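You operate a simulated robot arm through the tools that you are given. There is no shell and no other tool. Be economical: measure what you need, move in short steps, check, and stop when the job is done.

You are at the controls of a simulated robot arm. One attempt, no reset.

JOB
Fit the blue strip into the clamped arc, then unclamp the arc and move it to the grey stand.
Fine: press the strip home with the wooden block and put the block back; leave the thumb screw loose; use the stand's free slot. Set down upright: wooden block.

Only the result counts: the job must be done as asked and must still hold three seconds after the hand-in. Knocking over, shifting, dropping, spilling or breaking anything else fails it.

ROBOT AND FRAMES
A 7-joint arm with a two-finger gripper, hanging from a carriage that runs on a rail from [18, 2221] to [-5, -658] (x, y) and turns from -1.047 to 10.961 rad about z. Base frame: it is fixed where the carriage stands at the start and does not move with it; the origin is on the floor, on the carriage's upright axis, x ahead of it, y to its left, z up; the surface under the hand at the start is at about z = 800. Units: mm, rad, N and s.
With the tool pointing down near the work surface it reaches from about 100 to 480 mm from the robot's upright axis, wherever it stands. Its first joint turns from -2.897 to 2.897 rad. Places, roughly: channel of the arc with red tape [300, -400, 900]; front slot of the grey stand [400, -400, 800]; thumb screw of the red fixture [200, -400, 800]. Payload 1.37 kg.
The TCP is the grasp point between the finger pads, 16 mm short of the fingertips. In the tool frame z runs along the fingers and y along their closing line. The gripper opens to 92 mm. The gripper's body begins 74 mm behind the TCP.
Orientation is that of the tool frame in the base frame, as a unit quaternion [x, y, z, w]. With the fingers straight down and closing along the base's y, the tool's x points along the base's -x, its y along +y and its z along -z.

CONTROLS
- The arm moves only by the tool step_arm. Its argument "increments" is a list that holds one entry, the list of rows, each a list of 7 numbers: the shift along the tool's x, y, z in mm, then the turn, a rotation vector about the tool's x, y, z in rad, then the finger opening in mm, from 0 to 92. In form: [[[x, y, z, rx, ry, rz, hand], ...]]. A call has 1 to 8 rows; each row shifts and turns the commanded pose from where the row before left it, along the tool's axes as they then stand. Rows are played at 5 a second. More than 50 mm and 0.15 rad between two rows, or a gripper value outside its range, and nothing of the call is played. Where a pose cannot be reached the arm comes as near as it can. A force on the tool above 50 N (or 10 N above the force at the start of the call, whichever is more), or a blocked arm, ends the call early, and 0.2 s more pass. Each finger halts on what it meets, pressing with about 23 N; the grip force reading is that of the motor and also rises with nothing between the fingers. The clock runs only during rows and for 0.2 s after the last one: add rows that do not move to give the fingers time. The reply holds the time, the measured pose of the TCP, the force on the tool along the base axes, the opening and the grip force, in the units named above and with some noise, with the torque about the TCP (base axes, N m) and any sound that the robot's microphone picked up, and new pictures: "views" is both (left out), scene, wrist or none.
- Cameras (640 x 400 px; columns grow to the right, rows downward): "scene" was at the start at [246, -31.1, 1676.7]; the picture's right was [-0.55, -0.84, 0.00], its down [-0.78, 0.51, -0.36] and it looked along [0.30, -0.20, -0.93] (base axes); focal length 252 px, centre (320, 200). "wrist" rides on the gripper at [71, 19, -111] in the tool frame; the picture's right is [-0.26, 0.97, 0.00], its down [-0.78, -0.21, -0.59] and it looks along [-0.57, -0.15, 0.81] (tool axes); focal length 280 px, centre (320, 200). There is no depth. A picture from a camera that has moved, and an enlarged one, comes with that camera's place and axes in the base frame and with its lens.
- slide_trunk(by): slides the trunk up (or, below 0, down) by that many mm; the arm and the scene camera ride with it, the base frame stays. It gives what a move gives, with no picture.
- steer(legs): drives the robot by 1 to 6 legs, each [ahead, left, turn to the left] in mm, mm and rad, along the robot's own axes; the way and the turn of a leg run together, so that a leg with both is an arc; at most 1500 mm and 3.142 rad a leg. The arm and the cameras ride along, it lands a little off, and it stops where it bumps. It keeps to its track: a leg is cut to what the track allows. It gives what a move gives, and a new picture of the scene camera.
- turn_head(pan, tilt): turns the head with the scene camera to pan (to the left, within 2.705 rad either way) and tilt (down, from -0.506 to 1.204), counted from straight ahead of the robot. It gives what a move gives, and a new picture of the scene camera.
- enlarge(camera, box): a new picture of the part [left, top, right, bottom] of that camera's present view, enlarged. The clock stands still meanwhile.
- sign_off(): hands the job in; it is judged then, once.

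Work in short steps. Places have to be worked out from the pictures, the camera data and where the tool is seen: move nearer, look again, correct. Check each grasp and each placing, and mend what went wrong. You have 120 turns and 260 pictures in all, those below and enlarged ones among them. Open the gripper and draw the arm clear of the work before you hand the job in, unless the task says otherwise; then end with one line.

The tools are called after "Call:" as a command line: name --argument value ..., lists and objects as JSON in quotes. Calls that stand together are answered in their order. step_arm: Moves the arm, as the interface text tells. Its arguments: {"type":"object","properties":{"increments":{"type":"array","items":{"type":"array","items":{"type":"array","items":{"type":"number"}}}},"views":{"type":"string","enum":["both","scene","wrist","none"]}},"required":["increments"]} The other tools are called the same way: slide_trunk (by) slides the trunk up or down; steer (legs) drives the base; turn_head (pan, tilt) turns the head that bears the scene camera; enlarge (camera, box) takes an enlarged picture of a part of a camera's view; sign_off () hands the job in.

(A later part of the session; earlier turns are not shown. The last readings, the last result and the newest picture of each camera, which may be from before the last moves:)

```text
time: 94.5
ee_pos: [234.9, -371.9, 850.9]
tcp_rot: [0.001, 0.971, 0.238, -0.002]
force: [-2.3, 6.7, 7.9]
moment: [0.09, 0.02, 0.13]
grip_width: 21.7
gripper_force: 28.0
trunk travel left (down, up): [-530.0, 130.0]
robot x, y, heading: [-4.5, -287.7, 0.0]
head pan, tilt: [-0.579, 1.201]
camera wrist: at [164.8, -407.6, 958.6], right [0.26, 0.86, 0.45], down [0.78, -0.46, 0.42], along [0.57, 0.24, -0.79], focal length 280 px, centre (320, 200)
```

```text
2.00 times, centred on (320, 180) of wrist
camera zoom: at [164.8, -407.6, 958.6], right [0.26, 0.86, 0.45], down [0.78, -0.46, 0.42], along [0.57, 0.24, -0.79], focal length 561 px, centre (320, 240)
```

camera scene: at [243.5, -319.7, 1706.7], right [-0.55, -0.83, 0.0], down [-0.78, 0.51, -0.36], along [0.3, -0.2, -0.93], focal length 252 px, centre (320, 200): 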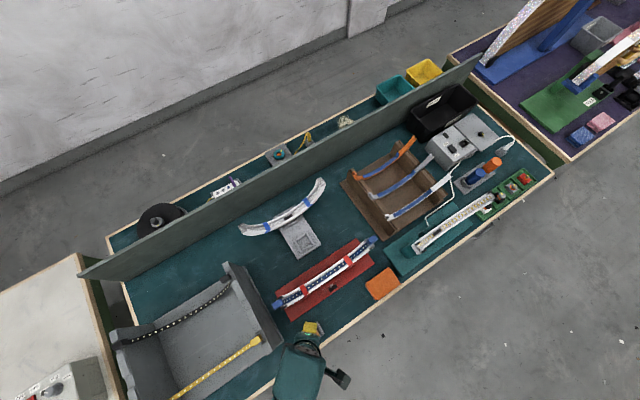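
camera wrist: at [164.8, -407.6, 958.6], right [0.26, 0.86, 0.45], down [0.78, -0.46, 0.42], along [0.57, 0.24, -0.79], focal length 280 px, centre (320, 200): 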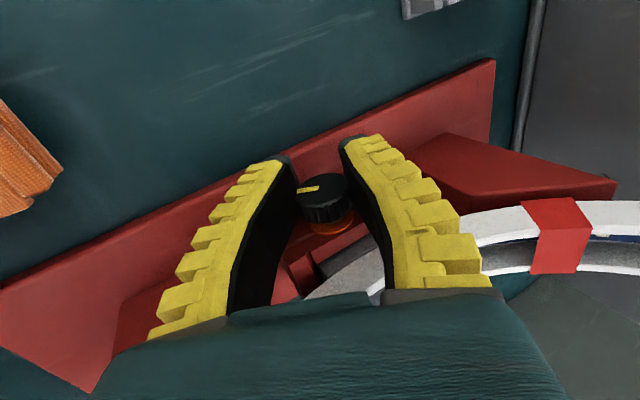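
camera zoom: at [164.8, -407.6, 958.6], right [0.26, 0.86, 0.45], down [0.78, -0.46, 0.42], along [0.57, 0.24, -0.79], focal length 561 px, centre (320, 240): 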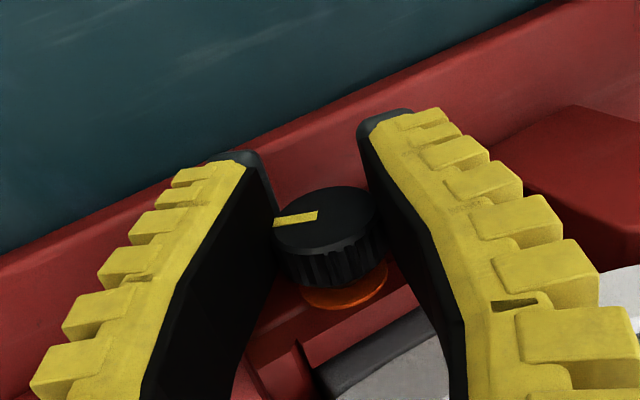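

Regripped; second loosening stroke of 1 rad.

Call:
step_arm --increments '[[[0, 0, 0, 0.13, 0, 0, 5], [0, 0, 0, 0.13, 0, 0, 5], [0, 0, 0, 0.13, 0, 0, 5], [0, 0, 0, 0.13, 0, 0, 5], [0, 0, 0, 0.13, 0, 0, 5], [0, 0, 0, 0.13, 0, 0, 5], [0, 0, 0, 0.13, 0, 0, 5], [0, 0, 0, 0.1, 0, 0, 5]]]' --views "wrist"

Call:
enlarge --camera "wrist" --box '[220, 80, 420, 280]'

```text
time: 96.3
ee_pos: [235.0, -369.7, 849.9]
tcp_rot: [0.001, 0.966, -0.26, 0.0]
force: [-5.1, 17.1, -6.8]
moment: [0.03, 0.06, 0.27]
grip_width: 21.6
gripper_force: 28.6
trunk travel left (down, up): [-530.0, 130.0]
robot x, y, heading: [-5.1, -286.4, -0.003]
head pan, tilt: [-0.579, 1.201]
camera wrist: at [163.8, -298.4, 936.6], right [0.26, 0.83, -0.48], down [0.78, 0.11, 0.62], along [0.57, -0.54, -0.62], focal length 280 px, centre (320, 200)
```

wrist: 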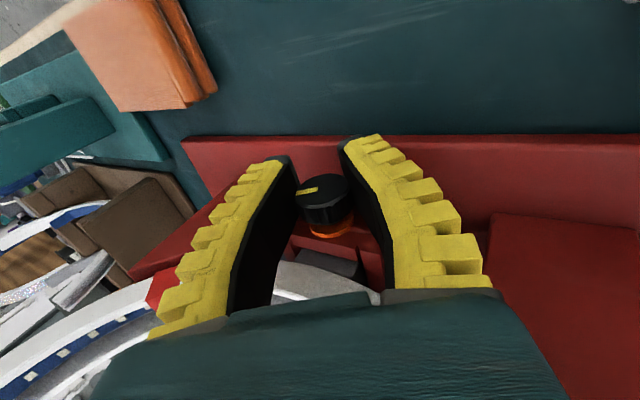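

```text
2.00 times, centred on (320, 180) of wrist
camera zoom: at [163.8, -298.4, 936.6], right [0.26, 0.83, -0.48], down [0.78, 0.11, 0.62], along [0.57, -0.54, -0.62], focal length 561 px, centre (320, 240)
```

zoom: 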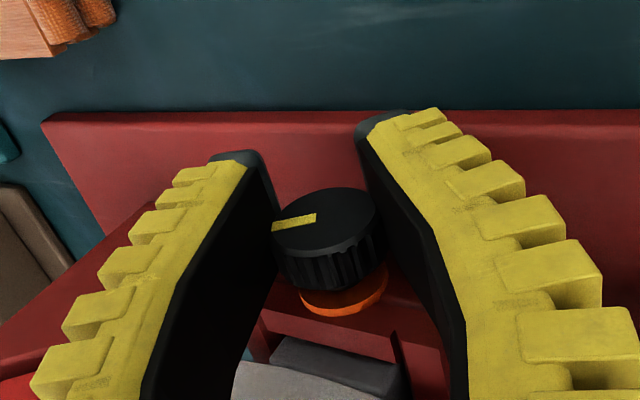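

Turning well; the orange ring shows more. Another stroke.

Call:
step_arm --increments '[[[0, 0, 0, 0, 0, 0, 30], [0, 0, 0, 0, 0, 0, 46], [0, 0, 0, -0.14, 0, 0, 46], [0, 0, 0, -0.14, 0, 0, 46], [0, 0, 0, -0.14, 0, 0, 46], [0, 0, 0, -0.14, 0, 0, 46], [0, 0, 0, -0.14, 0, 0, 46], [0, 0, 0, -0.14, 0, 0, 46]]]' --views "none"

Call:
step_arm --increments '[[[0, -1, 0, -0.15, 0, 0, 46], [0, 0, 0, 0, 0, 0, 30], [0, 0, 0, 0, 0, 0, 10], [0, 0, 0, 0, 0, 0, 5], [0, 0, 0, 0, 0, 0, 5], [0, 0, 0, 0.13, 0, 0, 5], [0, 0, 0, 0.13, 0, 0, 5], [0, 0, 0, 0.13, 0, 0, 5]]]' --views "none"

Call:
step_arm --increments '[[[0, 0, 0, 0.13, 0, 0, 5], [0, 0, 0, 0.13, 0, 0, 5], [0, 0, 0, 0.13, 0, 0, 5], [0, 0, 0, 0.13, 0, 0, 5], [0, 0, 0, 0.1, 0, 0, 5], [0, 0, 0, 0, 0, 0, 5]]]' --views "wrist"

Call:
enlarge --camera "wrist" --box '[220, 80, 420, 280]'

```text
time: 98.1
ee_pos: [236.1, -373.8, 852.4]
tcp_rot: [0.0, 0.988, 0.155, 0.001]
force: [0.0, -0.2, -1.2]
moment: [-0.01, 0.01, 0.01]
grip_width: 49.2
gripper_force: 2.2
trunk travel left (down, up): [-530.0, 130.0]
robot x, y, heading: [-0.5, -289.3, -0.001]
head pan, tilt: [-0.579, 1.201]
```

```text
time: 99.9
ee_pos: [236.3, -371.0, 849.8]
tcp_rot: [0.0, 0.999, 0.036, 0.001]
force: [-4.3, 17.3, 5.3]
moment: [0.08, 0.07, 0.25]
grip_width: 22.2
gripper_force: 27.6
trunk travel left (down, up): [-530.0, 130.0]
robot x, y, heading: [-2.3, -285.7, -0.004]
head pan, tilt: [-0.579, 1.201]
```

```text
time: 101.3
ee_pos: [234.6, -370.1, 850.9]
tcp_rot: [0.0, 0.963, -0.269, 0.0]
force: [-2.4, 21.1, -18.3]
moment: [0.26, -0.01, 0.32]
grip_width: 20.4
gripper_force: 28.0
trunk travel left (down, up): [-530.0, 130.0]
robot x, y, heading: [-1.9, -289.1, -0.002]
head pan, tilt: [-0.579, 1.201]
camera wrist: at [164.0, -297.0, 934.8], right [0.26, 0.83, -0.5], down [0.78, 0.12, 0.61], along [0.57, -0.55, -0.61], focal length 280 px, centre (320, 200)
```

wrist: 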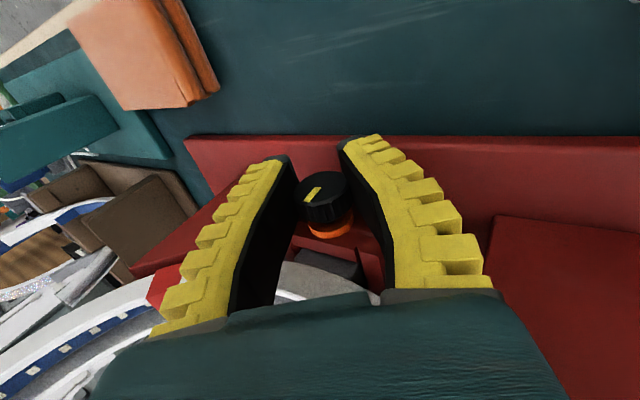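

```text
2.00 times, centred on (320, 180) of wrist
camera zoom: at [164.0, -297.0, 934.8], right [0.26, 0.83, -0.5], down [0.78, 0.12, 0.61], along [0.57, -0.55, -0.61], focal length 561 px, centre (320, 240)
```

zoom: 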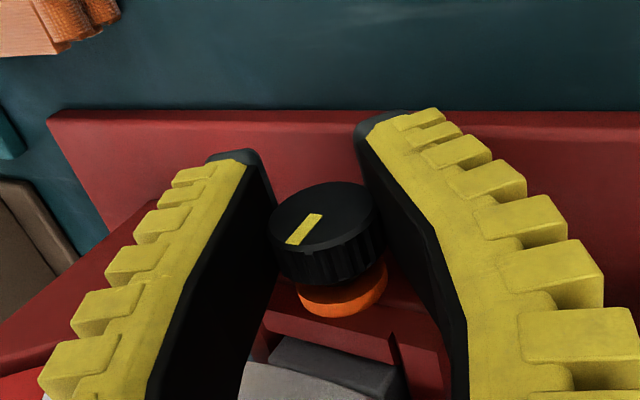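

About 3 rad turned; the ring is fully exposed and resistance rises, as at an end stop. I release, return upright, and retreat up to view.

Call:
step_arm --increments '[[[0, 0, 0, 0, 0, 0, 30], [0, 0, 0, 0, 0, 0, 46], [0, 0, 0, -0.14, 0, 0, 46], [0, 0, 0, -0.14, 0, 0, 46], [0, 0, 0, -0.14, 0, 0, 46], [0, 0, 0, -0.126, 0, 0, 46], [0, 0, -25, 0, 0, 0, 46], [0, 0, -25, 0, 0, 0, 46]]]' --views "wrist"

Call:
enlarge --camera "wrist" --box '[220, 60, 420, 260]'

```text
time: 103.1
ee_pos: [235.4, -374.3, 900.5]
tcp_rot: [-0.001, 1.0, -0.002, -0.001]
force: [0.4, -0.3, 1.0]
moment: [-0.03, -0.01, -0.02]
grip_width: 48.9
gripper_force: 2.2
trunk travel left (down, up): [-530.0, 130.0]
robot x, y, heading: [-2.2, -289.8, -0.001]
head pan, tilt: [-0.579, 1.201]
camera wrist: at [164.4, -355.9, 1011.8], right [0.26, 0.96, 0.0], down [0.78, -0.21, 0.59], along [0.57, -0.16, -0.81], focal length 280 px, centre (320, 200)
```

wrist: 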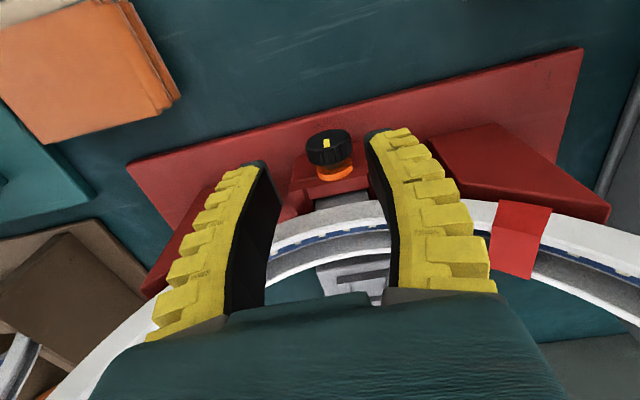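

```text
2.00 times, centred on (320, 160) of wrist
camera zoom: at [164.4, -355.9, 1011.8], right [0.26, 0.96, 0.0], down [0.78, -0.21, 0.59], along [0.57, -0.16, -0.81], focal length 561 px, centre (320, 280)
```

zoom: 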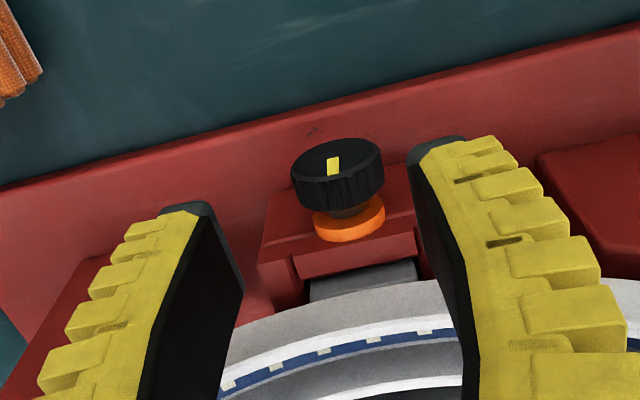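

The screw is now out with its orange washer fully exposed: loose. Next I rise, shift over the arc's middle, and turn the hand 90° to close along x on the arc's walls.

Call:
step_arm --increments '[[[0, 0, -40, 0, 0, 0, 60], [0, 0, -40, 0, 0, 0, 60], [-25, 1, -20, 0, 0, 0, 70], [-26, 1, 0, 0, 0, -0.14, 80], [0, 0, 0, 0, 0, -0.15, 80], [0, 0, 0, 0, 0, -0.15, 80], [0, 0, 0, 0, 0, -0.15, 80], [0, 0, 0, 0, 0, -0.15, 80]]]' --views "none"

Call:
step_arm --increments '[[[0, 0, 0, 0, 0, -0.15, 80], [0, 0, 0, 0, 0, -0.15, 80], [0, 0, 0, 0, 0, -0.15, 80], [0, 0, 0, 0, 0, -0.15, 80], [0, 0, 0, 0, 0, -0.15, 80], [0, 0, 0, 0, 0, -0.0808, 80], [0, 0, 0, 0, 0, 0, 80]]]' --views "wrist"

Call:
enlarge --camera "wrist" --box '[220, 0, 440, 240]'

```text
time: 104.9
ee_pos: [286.8, -372.8, 1000.7]
tcp_rot: [-0.363, 0.932, -0.003, 0.0]
force: [-0.3, -0.7, -1.2]
moment: [0.02, 0.03, -0.02]
grip_width: 81.3
gripper_force: 0.5
trunk travel left (down, up): [-530.0, 130.0]
robot x, y, heading: [-4.2, -289.8, 0.0]
head pan, tilt: [-0.579, 1.201]
```

```text
time: 106.5
ee_pos: [286.9, -372.8, 1001.5]
tcp_rot: [-0.707, 0.707, -0.002, -0.002]
force: [0.2, -0.3, -0.1]
moment: [-0.02, 0.01, 0.0]
grip_width: 81.2
gripper_force: 1.0
trunk travel left (down, up): [-530.0, 130.0]
robot x, y, heading: [0.1, -285.0, -0.006]
head pan, tilt: [-0.579, 1.201]
camera wrist: at [267.9, -444.3, 1112.9], right [-0.97, 0.26, 0.0], down [0.21, 0.78, 0.59], along [0.15, 0.56, -0.81], focal length 280 px, centre (320, 200)
```

wrist: 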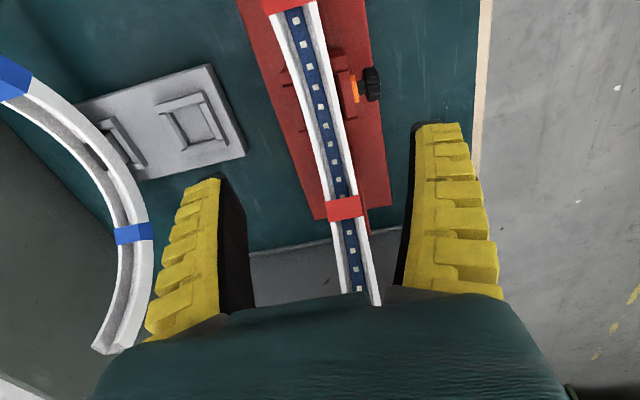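

```text
1.67 times, centred on (330, 120) of wrist
camera zoom: at [267.9, -444.3, 1112.9], right [-0.97, 0.26, 0.0], down [0.21, 0.78, 0.59], along [0.15, 0.56, -0.81], focal length 467 px, centre (303, 333)
```

zoom: 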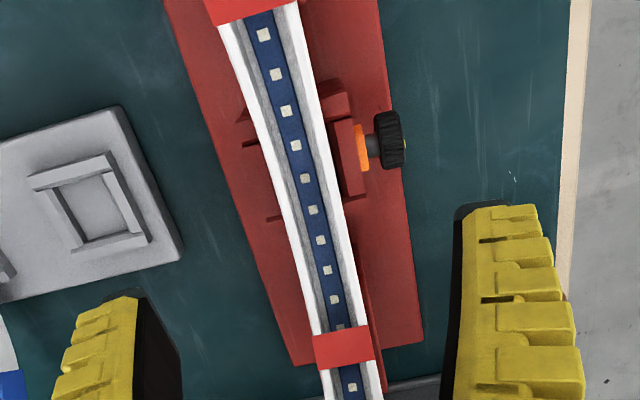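

The prongs' tops are at about z=860 and the rims at ~886. I narrow the fingers to 56 and descend to z≈900 to check alignment.

Call:
step_arm --increments '[[[-1, 0, 30, 0, 0, 0, 56], [0, 0, 40, 0, 0, 0, 56], [0, 0, 32, 0, 0, 0, 56], [0, 0, 0, 0, 0, 0, 56]]]' --views "wrist"

Call:
enlarge --camera "wrist" --box '[220, 40, 420, 280]'

```text
time: 107.5
ee_pos: [286.8, -373.6, 898.3]
tcp_rot: [-0.706, 0.708, -0.003, -0.002]
force: [0.2, -0.4, 0.2]
moment: [0.0, 0.02, -0.03]
grip_width: 58.5
gripper_force: 1.8
trunk travel left (down, up): [-530.0, 130.0]
robot x, y, heading: [-3.5, -288.8, -0.003]
head pan, tilt: [-0.579, 1.201]
camera wrist: at [267.6, -444.3, 1010.2], right [-0.96, 0.26, 0.0], down [0.21, 0.78, 0.58], along [0.16, 0.56, -0.81], focal length 280 px, centre (320, 200)
```

wrist: 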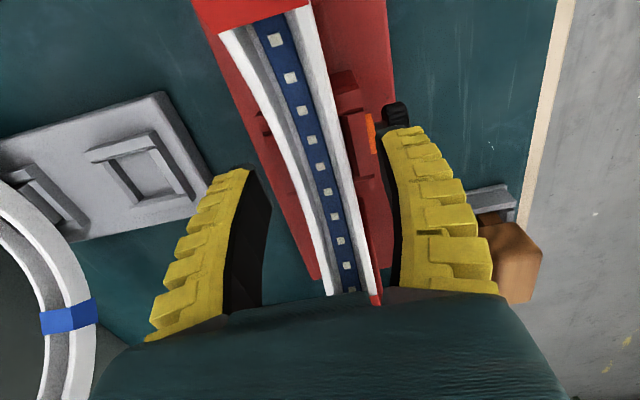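

```text
1.67 times, centred on (320, 160) of wrist
camera zoom: at [267.6, -444.3, 1010.2], right [-0.96, 0.26, 0.0], down [0.21, 0.78, 0.58], along [0.16, 0.56, -0.81], focal length 467 px, centre (320, 267)
```

zoom: 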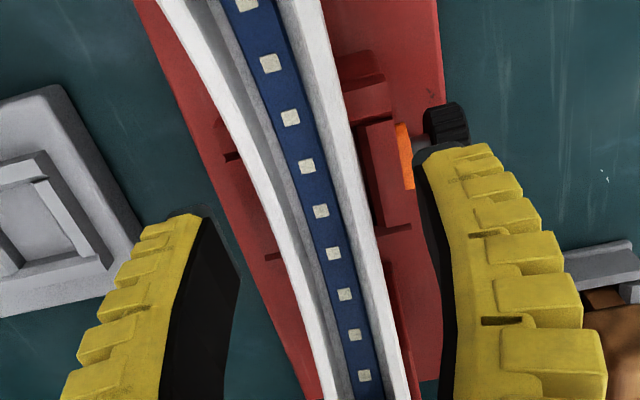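

Well centred between the fingers. I lower to 880 with force watch and close gently.

Call:
step_arm --increments '[[[0, 0, 8, 0, 0, 0, 56], [0, 0, 6, 0, 0, 0, 56], [0, 0, 4, 0, 0, 0, 56], [0, 0, 0, 0, 0, 0, 46], [0, 0, 0, 0, 0, 0, 40], [0, 0, 0, 0, 0, 0, 30], [0, 0, 0, 0, 0, 0, 10], [0, 0, 0, 0, 0, 0, 0]]]' --views "wrist"

Call:
enlarge --camera "wrist" --box '[220, 40, 420, 280]'

```text
time: 109.3
ee_pos: [288.0, -372.0, 881.9]
tcp_rot: [-0.706, 0.708, -0.002, -0.002]
force: [-3.4, 0.7, 9.5]
moment: [0.05, 0.06, -0.05]
grip_width: 24.0
gripper_force: 23.0
trunk travel left (down, up): [-530.0, 130.0]
robot x, y, heading: [-3.0, -285.4, -0.003]
head pan, tilt: [-0.579, 1.201]
camera wrist: at [267.9, -443.9, 992.9], right [-0.96, 0.26, 0.0], down [0.21, 0.78, 0.58], along [0.16, 0.56, -0.81], focal length 280 px, centre (320, 200)
```

wrist: 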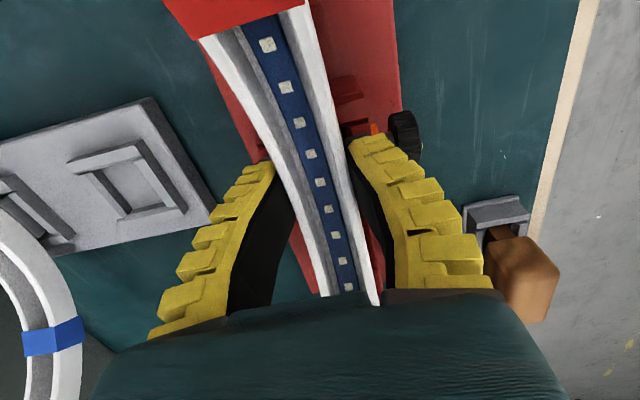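

```text
1.67 times, centred on (320, 160) of wrist
camera zoom: at [267.9, -443.9, 992.9], right [-0.96, 0.26, 0.0], down [0.21, 0.78, 0.58], along [0.16, 0.56, -0.81], focal length 467 px, centre (320, 267)
```

zoom: 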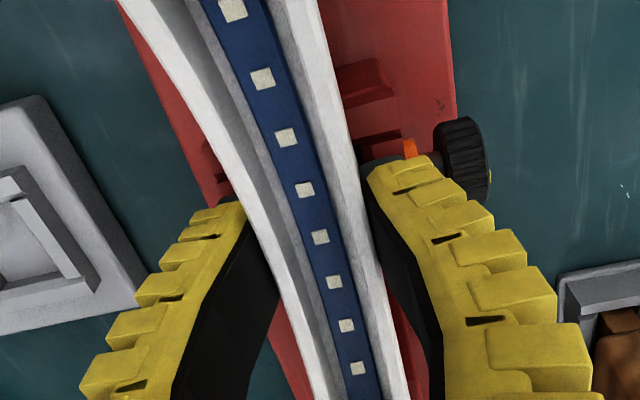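

Gripped on the arc's walls. I lift a little and watch force and picture.

Call:
step_arm --increments '[[[0, 0, 0, 0, 0, 0, 0], [0, 0, -4, 0, 0, 0, 0], [0, 0, -4, 0, 0, 0, 0], [0, 0, -6, 0, 0, 0, 0], [0, 0, 0, 0, 0, 0, 0]]]' --views "wrist"

Call:
enlarge --camera "scene" --box '[255, 230, 395, 330]'

```text
time: 110.5
ee_pos: [287.6, -372.6, 895.5]
tcp_rot: [-0.706, 0.708, -0.002, -0.002]
force: [-0.6, -0.8, -2.0]
moment: [0.01, 0.01, 0.01]
grip_width: 21.3
gripper_force: 22.9
trunk travel left (down, up): [-530.0, 130.0]
robot x, y, heading: [-1.9, -288.9, 0.002]
head pan, tilt: [-0.579, 1.201]
camera wrist: at [267.8, -443.4, 1006.3], right [-0.96, 0.26, 0.0], down [0.21, 0.78, 0.59], along [0.16, 0.56, -0.81], focal length 280 px, centre (320, 200)
```

wrist: 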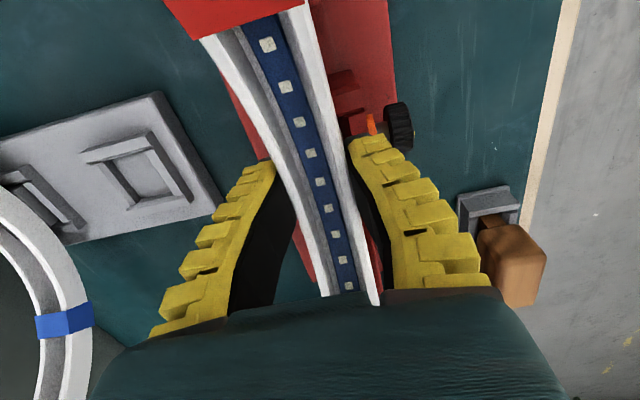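

```text
4.00 times, centred on (325, 280) of scene
camera zoom: at [243.5, -319.7, 1706.7], right [-0.55, -0.83, 0.0], down [-0.78, 0.51, -0.36], along [0.3, -0.2, -0.93], focal length 1006 px, centre (300, -120)
```

zoom: 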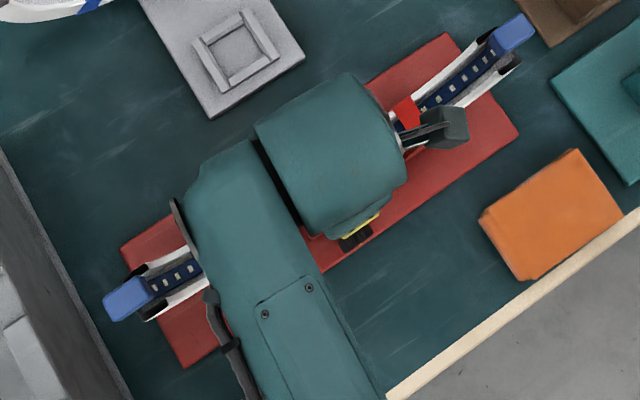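

The arc comes up with the strip. I raise it another 70 mm and look at the stand.

Call:
step_arm --increments '[[[0, 0, -20, 0, 0, 0, 0], [0, 0, -25, 0, 0, 0, 0], [0, 0, -25, 0, 0, 0, 0], [0, 0, 0, 0, 0, 0, 0]]]' --views "both"

Call:
enlarge --camera "scene" --box '[230, 170, 390, 330]'

Call:
enlarge --camera "scene" --box '[270, 210, 330, 265]'

```text
time: 111.5
ee_pos: [287.5, -371.4, 966.9]
tcp_rot: [-0.707, 0.707, -0.002, -0.002]
force: [-0.4, 0.5, -2.1]
moment: [-0.01, 0.0, -0.03]
grip_width: 21.4
gripper_force: 23.2
trunk travel left (down, up): [-530.0, 130.0]
robot x, y, heading: [-3.5, -286.6, -0.003]
head pan, tilt: [-0.579, 1.201]
camera scene: at [243.5, -319.7, 1706.7], right [-0.55, -0.83, 0.0], down [-0.78, 0.51, -0.36], along [0.3, -0.2, -0.93], focal length 252 px, centre (320, 200)
camera wrist: at [267.7, -443.1, 1077.7], right [-0.96, 0.26, 0.0], down [0.21, 0.78, 0.59], along [0.16, 0.56, -0.81], focal length 280 px, centre (320, 200)
```

scene: 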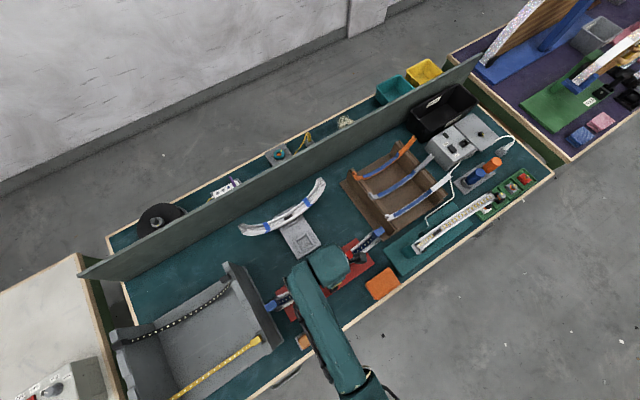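
wrist: 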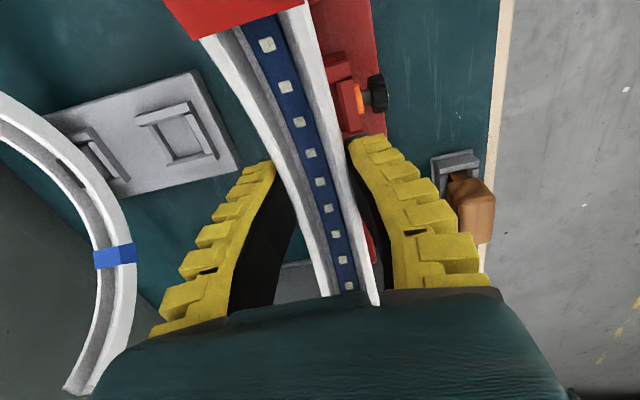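

```text
2.50 times, centred on (310, 250) of scene
camera zoom: at [243.5, -319.7, 1706.7], right [-0.55, -0.83, 0.0], down [-0.78, 0.51, -0.36], along [0.3, -0.2, -0.93], focal length 629 px, centre (345, 75)
```

zoom: 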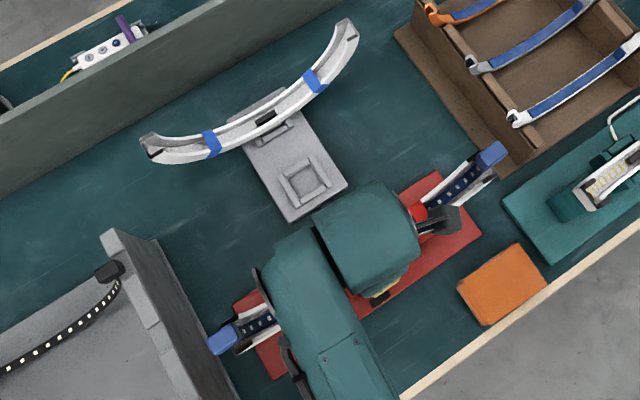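

```text
7.27 times, centred on (300, 238) of scene
camera zoom: at [243.5, -319.7, 1706.7], right [-0.55, -0.83, 0.0], down [-0.78, 0.51, -0.36], along [0.3, -0.2, -0.93], focal length 1830 px, centre (466, -73)
```

zoom: 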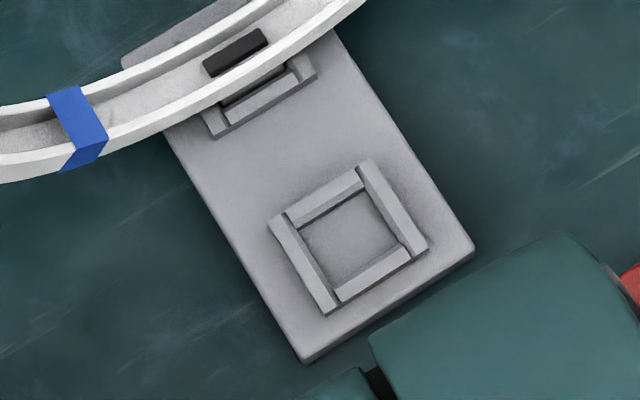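

The front slot is at about (427.5, -372.7). I carry the arc +140 mm in x at this height.

Call:
step_arm --increments '[[[0, -30, 0, 0, 0, 0, 0], [0, -30, 0, 0, 0, 0, 0], [0, -30, 0, 0, 0, 0, 0], [0, -30, 0, 0, 0, 0, 0], [0, -20, 0, 0, 0, 0, 0], [0, 0, 0, 0, 0, 0, 0], [0, 0, 0, 0, 0, 0, 0]]]' --views "both"

Call:
enlarge --camera "scene" --box '[230, 170, 390, 330]'

Call:
enlarge --camera "wrist" --box '[180, 0, 440, 260]'

```text
time: 113.1
ee_pos: [427.2, -371.4, 965.6]
tcp_rot: [-0.706, 0.708, -0.003, -0.002]
force: [-0.1, -0.7, -0.5]
moment: [0.0, -0.01, 0.03]
grip_width: 21.3
gripper_force: 23.2
trunk travel left (down, up): [-530.0, 130.0]
robot x, y, heading: [-1.0, -287.0, -0.009]
head pan, tilt: [-0.579, 1.201]
camera scene: at [243.5, -319.7, 1706.7], right [-0.55, -0.83, 0.0], down [-0.78, 0.51, -0.36], along [0.3, -0.2, -0.93], focal length 252 px, centre (320, 200)
camera wrist: at [407.9, -443.1, 1077.0], right [-0.96, 0.26, 0.0], down [0.21, 0.78, 0.58], along [0.16, 0.56, -0.81], focal length 280 px, centre (320, 200)
```

scene: 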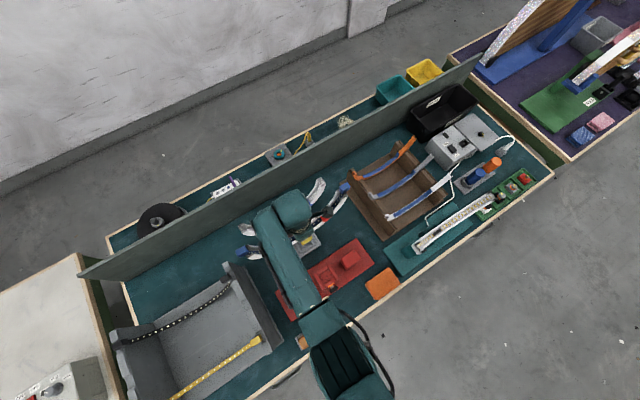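
wrist: 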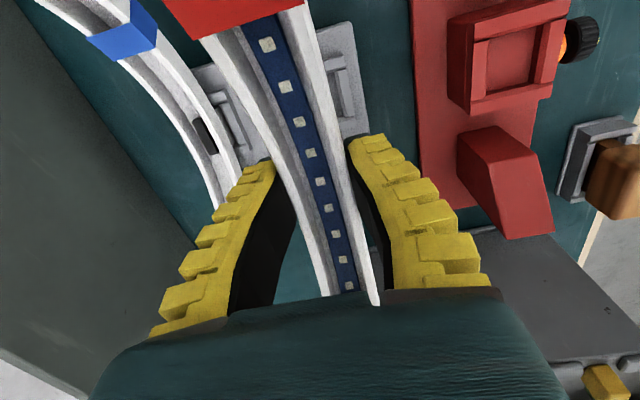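

```text
2.50 times, centred on (310, 250) of scene
camera zoom: at [243.5, -319.7, 1706.7], right [-0.55, -0.83, 0.0], down [-0.78, 0.51, -0.36], along [0.3, -0.2, -0.93], focal length 629 px, centre (345, 75)
```

zoom: 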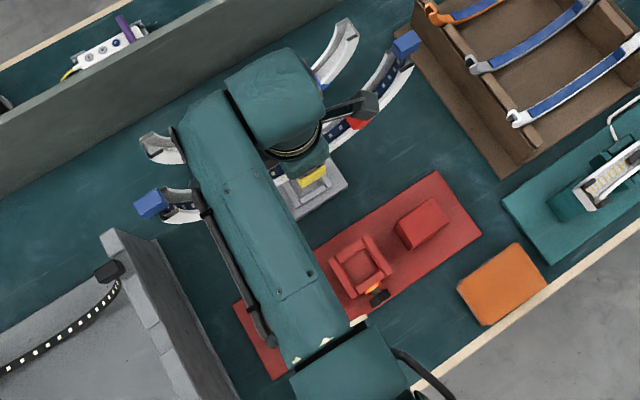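

```text
1.54 times, centred on (310, 130) of wrist
camera zoom: at [407.9, -443.1, 1077.0], right [-0.96, 0.26, 0.0], down [0.21, 0.78, 0.58], along [0.16, 0.56, -0.81], focal length 431 px, centre (335, 308)
```

zoom: 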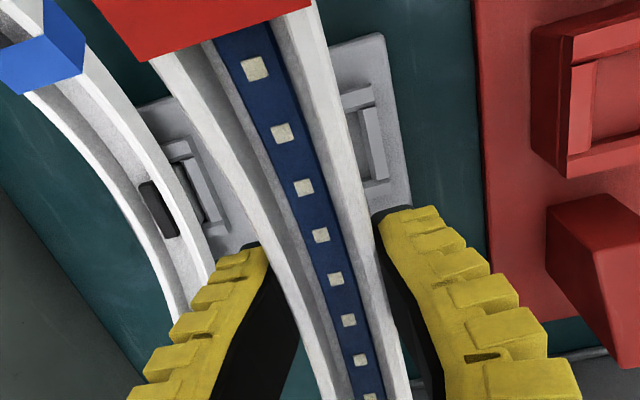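

The fixture pocket is now empty and visible; I measure it precisely with the same camera to calibrate the slot position against the known grasp pose.

Call:
enlarge --camera "scene" --box '[290, 240, 350, 295]'

Call:
enlarge --camera "scene" --box '[270, 210, 330, 265]'

```text
7.27 times, centred on (320, 268) of scene
camera zoom: at [243.5, -319.7, 1706.7], right [-0.55, -0.83, 0.0], down [-0.78, 0.51, -0.36], along [0.3, -0.2, -0.93], focal length 1830 px, centre (320, -291)
```

zoom: 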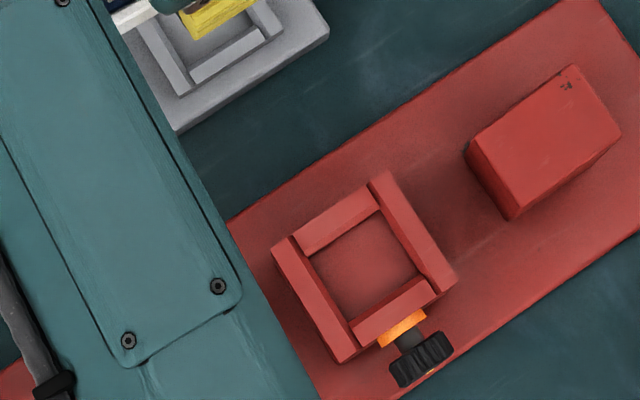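

```text
7.27 times, centred on (300, 238) of scene
camera zoom: at [243.5, -319.7, 1706.7], right [-0.55, -0.83, 0.0], down [-0.78, 0.51, -0.36], along [0.3, -0.2, -0.93], focal length 1830 px, centre (466, -73)
```

zoom: 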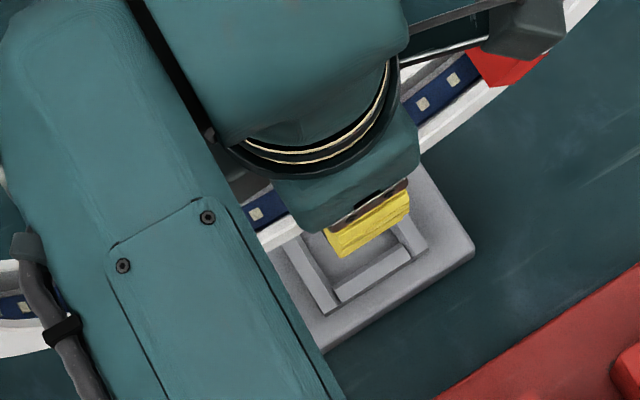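

Triangulating from several views, the slot's top is at z≈832 and its centre such that the hand should be at about (426, -374). I adjust and lower to 890 and look.

Call:
step_arm --increments '[[[2.5, 1, 25, 0, 0, 0, 0], [0, 0, 25, 0, 0, 0, 0], [0, 0, 25, 0, 0, 0, 0], [0, 0, 0, 0, 0, 0, 0]]]' --views "wrist"

Call:
enlarge --camera "scene" --box '[275, 215, 325, 260]'

Call:
enlarge --camera "wrist" --box '[180, 40, 440, 260]'

```text
time: 114.1
ee_pos: [425.9, -374.8, 890.0]
tcp_rot: [-0.706, 0.708, -0.003, -0.002]
force: [0.4, -0.9, -1.1]
moment: [-0.01, -0.04, 0.0]
grip_width: 21.3
gripper_force: 23.3
trunk travel left (down, up): [-530.0, 130.0]
robot x, y, heading: [-2.5, -288.0, -0.0]
head pan, tilt: [-0.579, 1.201]
camera wrist: at [407.4, -446.0, 1001.5], right [-0.96, 0.26, 0.0], down [0.21, 0.78, 0.59], along [0.16, 0.56, -0.81], focal length 280 px, centre (320, 200)
```

wrist: 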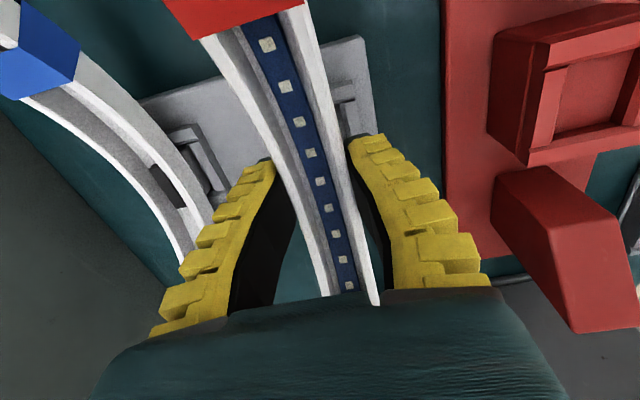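

```text
8.89 times, centred on (300, 238) of scene
camera zoom: at [243.5, -319.7, 1706.7], right [-0.55, -0.83, 0.0], down [-0.78, 0.51, -0.36], along [0.3, -0.2, -0.93], focal length 2236 px, centre (498, -133)
```

zoom: 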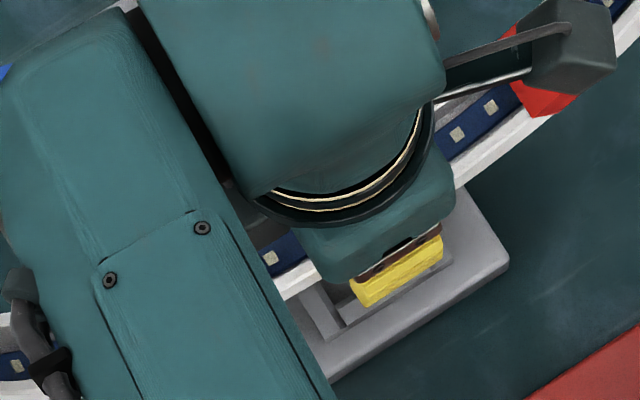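

```text
1.82 times, centred on (310, 150) of wrist
camera zoom: at [407.4, -446.0, 1001.5], right [-0.96, 0.26, 0.0], down [0.21, 0.78, 0.59], along [0.16, 0.56, -0.81], focal length 510 px, centre (338, 291)
```

zoom: 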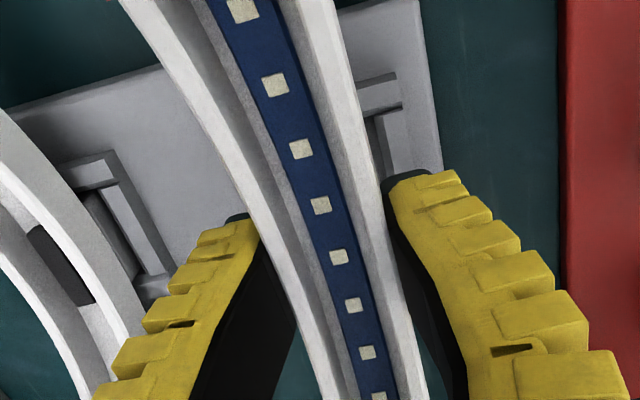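

Within measurement the tang is over the slot. I lower slowly with force monitoring.

Call:
step_arm --increments '[[[0, 0, 6, 0, 0, 0, 0], [0, 0, 5, 0, 0, 0, 0], [0, 0, 4, 0, 0, 0, 0], [0, 0, 0, 0, 0, 0, 0]]]' --views "none"

Call:
step_arm --increments '[[[0, 0, 3, 0, 0, 0, 0], [0, 0, 2, 0, 0, 0, 0], [0, 0, 0, 0, 0, 0, 0]]]' --views "wrist"

Call:
enlarge --camera "wrist" --box '[180, 40, 440, 260]'

```text
time: 115.1
ee_pos: [427.2, -374.2, 875.9]
tcp_rot: [-0.706, 0.708, -0.002, -0.002]
force: [0.0, 0.0, -0.5]
moment: [-0.01, -0.01, 0.0]
grip_width: 21.4
gripper_force: 23.2
trunk travel left (down, up): [-530.0, 130.0]
robot x, y, heading: [-2.7, -287.1, -0.006]
head pan, tilt: [-0.579, 1.201]
```

```text
time: 115.9
ee_pos: [426.1, -374.9, 870.8]
tcp_rot: [-0.706, 0.708, -0.001, -0.002]
force: [-0.4, 0.5, -2.6]
moment: [0.0, 0.02, -0.01]
grip_width: 21.3
gripper_force: 22.9
trunk travel left (down, up): [-530.0, 130.0]
robot x, y, heading: [-1.5, -287.9, -0.0]
head pan, tilt: [-0.579, 1.201]
camera wrist: at [406.6, -446.2, 981.7], right [-0.96, 0.26, 0.0], down [0.21, 0.78, 0.58], along [0.16, 0.56, -0.81], focal length 280 px, centre (320, 200)
```

wrist: 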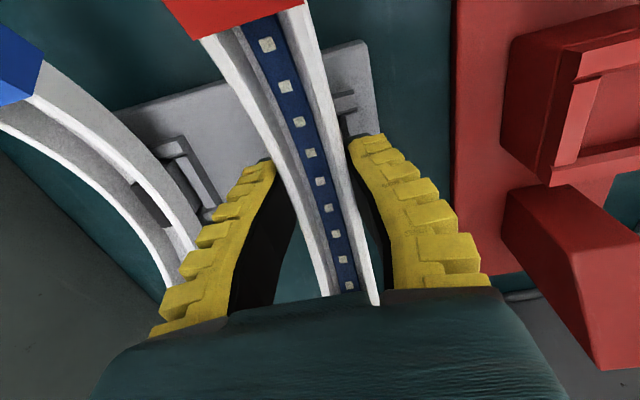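

```text
1.82 times, centred on (310, 150) of wrist
camera zoom: at [406.6, -446.2, 981.7], right [-0.96, 0.26, 0.0], down [0.21, 0.78, 0.58], along [0.16, 0.56, -0.81], focal length 510 px, centre (338, 291)
```

zoom: 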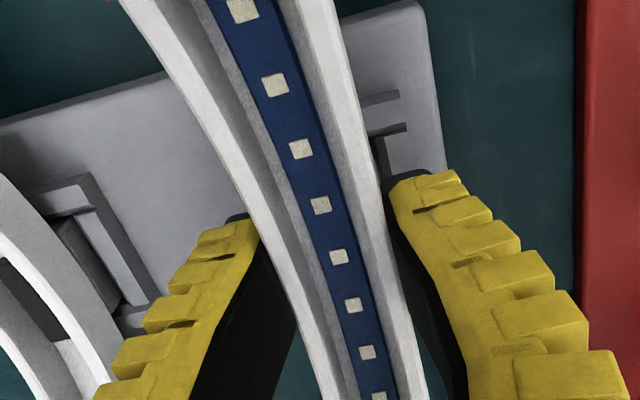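

No contact yet; continue.

Call:
step_arm --increments '[[[0, 0, 2, 0, 0, 0, 0], [0, 0, 2, 0, 0, 0, 0], [0, 0, 2, 0, 0, 0, 0], [0, 0, 0, 0, 0, 0, 0]]]' --views "none"

Call:
step_arm --increments '[[[0, 0, 2, 0, 0, 0, 0], [0, 0, 2, 0, 0, 0, 0], [0, 0, 2, 0, 0, 0, 0], [0, 0, 0, 0, 0, 0, 0]]]' --views "wrist"

Call:
enlarge --camera "wrist" --box '[180, 40, 440, 260]'

```text
time: 116.9
ee_pos: [425.4, -373.7, 865.4]
tcp_rot: [-0.707, 0.708, -0.002, -0.001]
force: [-0.6, 0.9, -2.4]
moment: [0.0, -0.01, -0.03]
grip_width: 21.2
gripper_force: 22.8
trunk travel left (down, up): [-530.0, 130.0]
robot x, y, heading: [-3.9, -286.2, -0.002]
head pan, tilt: [-0.579, 1.201]
```

```text
time: 117.9
ee_pos: [426.1, -375.6, 858.3]
tcp_rot: [-0.707, 0.707, -0.003, -0.001]
force: [0.4, -0.1, -1.3]
moment: [0.02, 0.03, 0.01]
grip_width: 21.1
gripper_force: 22.7
trunk travel left (down, up): [-530.0, 130.0]
robot x, y, heading: [-3.8, -287.4, -0.007]
head pan, tilt: [-0.579, 1.201]
camera wrist: at [406.8, -446.6, 969.7], right [-0.96, 0.26, 0.0], down [0.21, 0.78, 0.59], along [0.16, 0.56, -0.81], focal length 280 px, centre (320, 200)
```

wrist: 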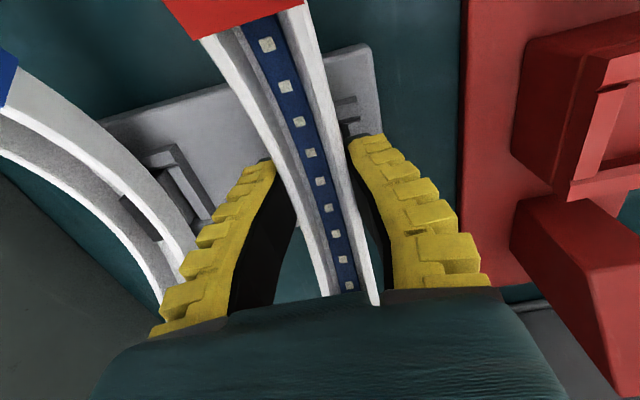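

```text
1.82 times, centred on (310, 150) of wrist
camera zoom: at [406.8, -446.6, 969.7], right [-0.96, 0.26, 0.0], down [0.21, 0.78, 0.59], along [0.16, 0.56, -0.81], focal length 510 px, centre (338, 291)
```

zoom: 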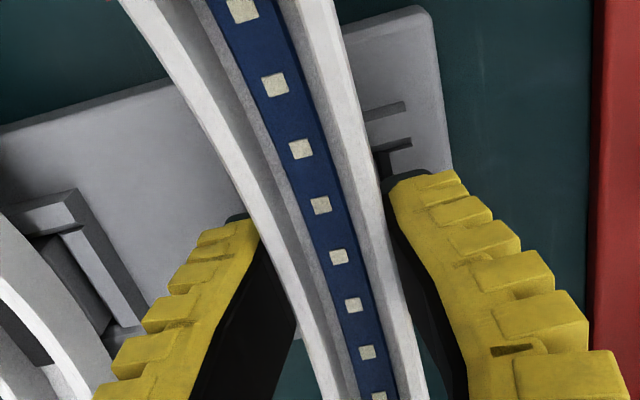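

Still free. Continue lowering.

Call:
step_arm --increments '[[[0, 0, 2, 0, 0, 0, 0], [0, 0, 2, 0, 0, 0, 0], [0, 0, 0, 0, 0, 0, 0]]]' --views "none"

Call:
step_arm --increments '[[[0, 0, 2, 0, 0, 0, 0], [0, 0, 2, 0, 0, 0, 0], [0, 0, 0, 0, 0, 0, 0]]]' --views "none"

Call:
step_arm --increments '[[[0, 0, 2, 0, 0, 0, 0], [0, 0, 2, 0, 0, 0, 0], [0, 0, 0, 0, 0, 0, 0]]]' --views "wrist"

Call:
enlarge --camera "wrist" --box '[60, 40, 440, 280]'

```text
time: 118.7
ee_pos: [425.9, -374.7, 855.1]
tcp_rot: [-0.707, 0.707, -0.002, -0.001]
force: [-0.7, 0.8, -2.5]
moment: [-0.02, 0.02, 0.03]
grip_width: 21.3
gripper_force: 22.9
trunk travel left (down, up): [-530.0, 130.0]
robot x, y, heading: [-4.6, -289.2, -0.004]
head pan, tilt: [-0.579, 1.201]
```

```text
time: 119.5
ee_pos: [427.0, -375.6, 850.9]
tcp_rot: [-0.707, 0.707, -0.002, -0.002]
force: [0.2, 0.4, -0.1]
moment: [0.04, -0.01, 0.01]
grip_width: 21.6
gripper_force: 23.0
trunk travel left (down, up): [-530.0, 130.0]
robot x, y, heading: [-4.8, -284.0, -0.005]
head pan, tilt: [-0.579, 1.201]
```

```text
time: 120.3
ee_pos: [429.1, -375.3, 847.3]
tcp_rot: [-0.707, 0.708, -0.003, 0.0]
force: [-5.1, 0.3, 18.7]
moment: [-0.02, 0.1, 0.0]
grip_width: 29.3
gripper_force: 23.1
trunk travel left (down, up): [-530.0, 130.0]
robot x, y, heading: [0.4, -288.1, 0.0]
head pan, tilt: [-0.579, 1.201]
camera wrist: at [407.9, -446.4, 958.9], right [-0.96, 0.26, 0.0], down [0.21, 0.78, 0.59], along [0.16, 0.56, -0.81], focal length 280 px, centre (320, 200)
```

wrist: 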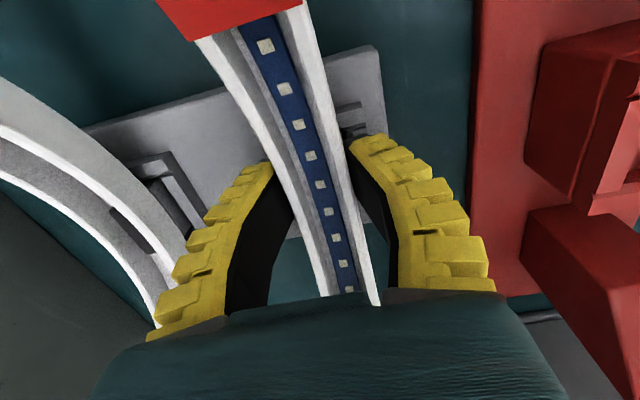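

```text
1.67 times, centred on (250, 160) of wrist
camera zoom: at [407.9, -446.4, 958.9], right [-0.96, 0.26, 0.0], down [0.21, 0.78, 0.59], along [0.16, 0.56, -0.81], focal length 467 px, centre (437, 267)
```

zoom: 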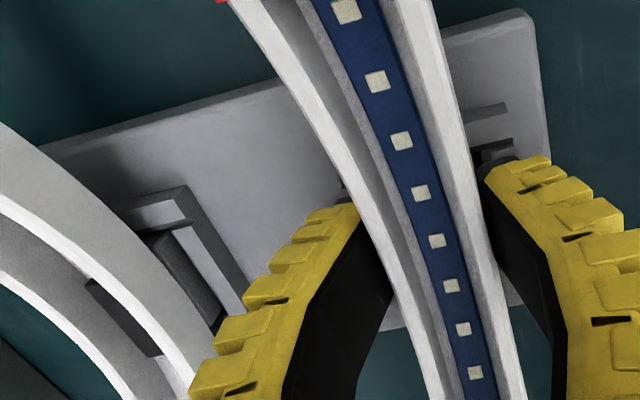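

Contact at ~849, i.e. 33 mm lower than in the fixture—matching the blue arc's seat height, so the tang is home. I relieve the pressure and open gradually.

Call:
step_arm --increments '[[[0, 0, -1.5, 0, 0, 0, 10], [0, 0, 0, 0, 0, 0, 24], [0, 0, 0, 0, 0, 0, 30], [0, 0, 0, 0, 0, 0, 36], [0, 0, 0, 0, 0, 0, 44], [0, 0, 0, 0, 0, 0, 52], [0, 0, 0, 0, 0, 0, 52]]]' --views "wrist"

Call:
enlarge --camera "wrist" --box '[60, 40, 440, 280]'

Call:
enlarge --camera "scene" --box '[230, 170, 390, 290]'

```text
time: 121.9
ee_pos: [427.3, -375.8, 848.4]
tcp_rot: [-0.706, 0.708, -0.002, -0.002]
force: [0.0, -0.3, -0.7]
moment: [-0.01, -0.01, -0.01]
grip_width: 54.6
gripper_force: 2.0
trunk travel left (down, up): [-530.0, 130.0]
robot x, y, heading: [-2.0, -287.4, 0.001]
head pan, tilt: [-0.579, 1.201]
camera wrist: at [406.8, -446.2, 959.1], right [-0.96, 0.26, 0.0], down [0.21, 0.78, 0.59], along [0.16, 0.56, -0.81], focal length 280 px, centre (320, 200)
```

wrist: 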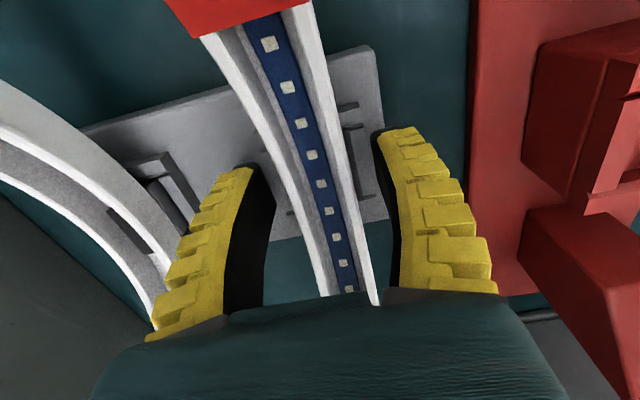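

```text
1.67 times, centred on (250, 160) of wrist
camera zoom: at [406.8, -446.2, 959.1], right [-0.96, 0.26, 0.0], down [0.21, 0.78, 0.59], along [0.16, 0.56, -0.81], focal length 467 px, centre (437, 267)
```

zoom: 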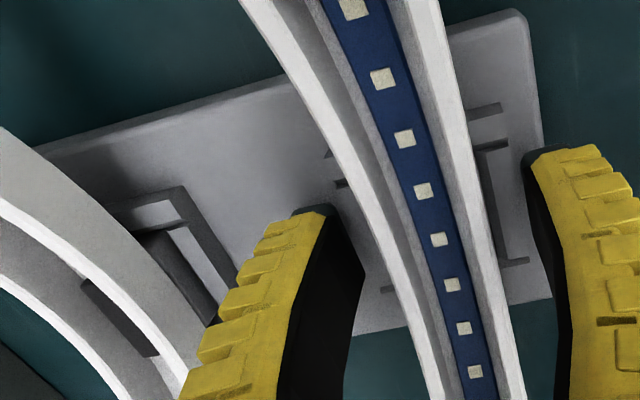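

```text
3.33 times, centred on (310, 230) of scene
camera zoom: at [243.5, -319.7, 1706.7], right [-0.55, -0.83, 0.0], down [-0.78, 0.51, -0.36], along [0.3, -0.2, -0.93], focal length 839 px, centre (353, 100)
```

zoom: 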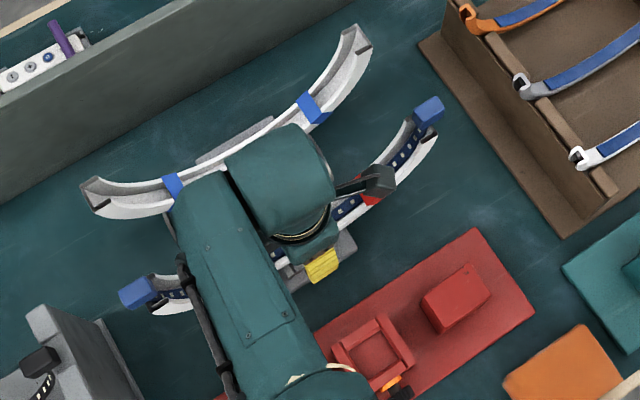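

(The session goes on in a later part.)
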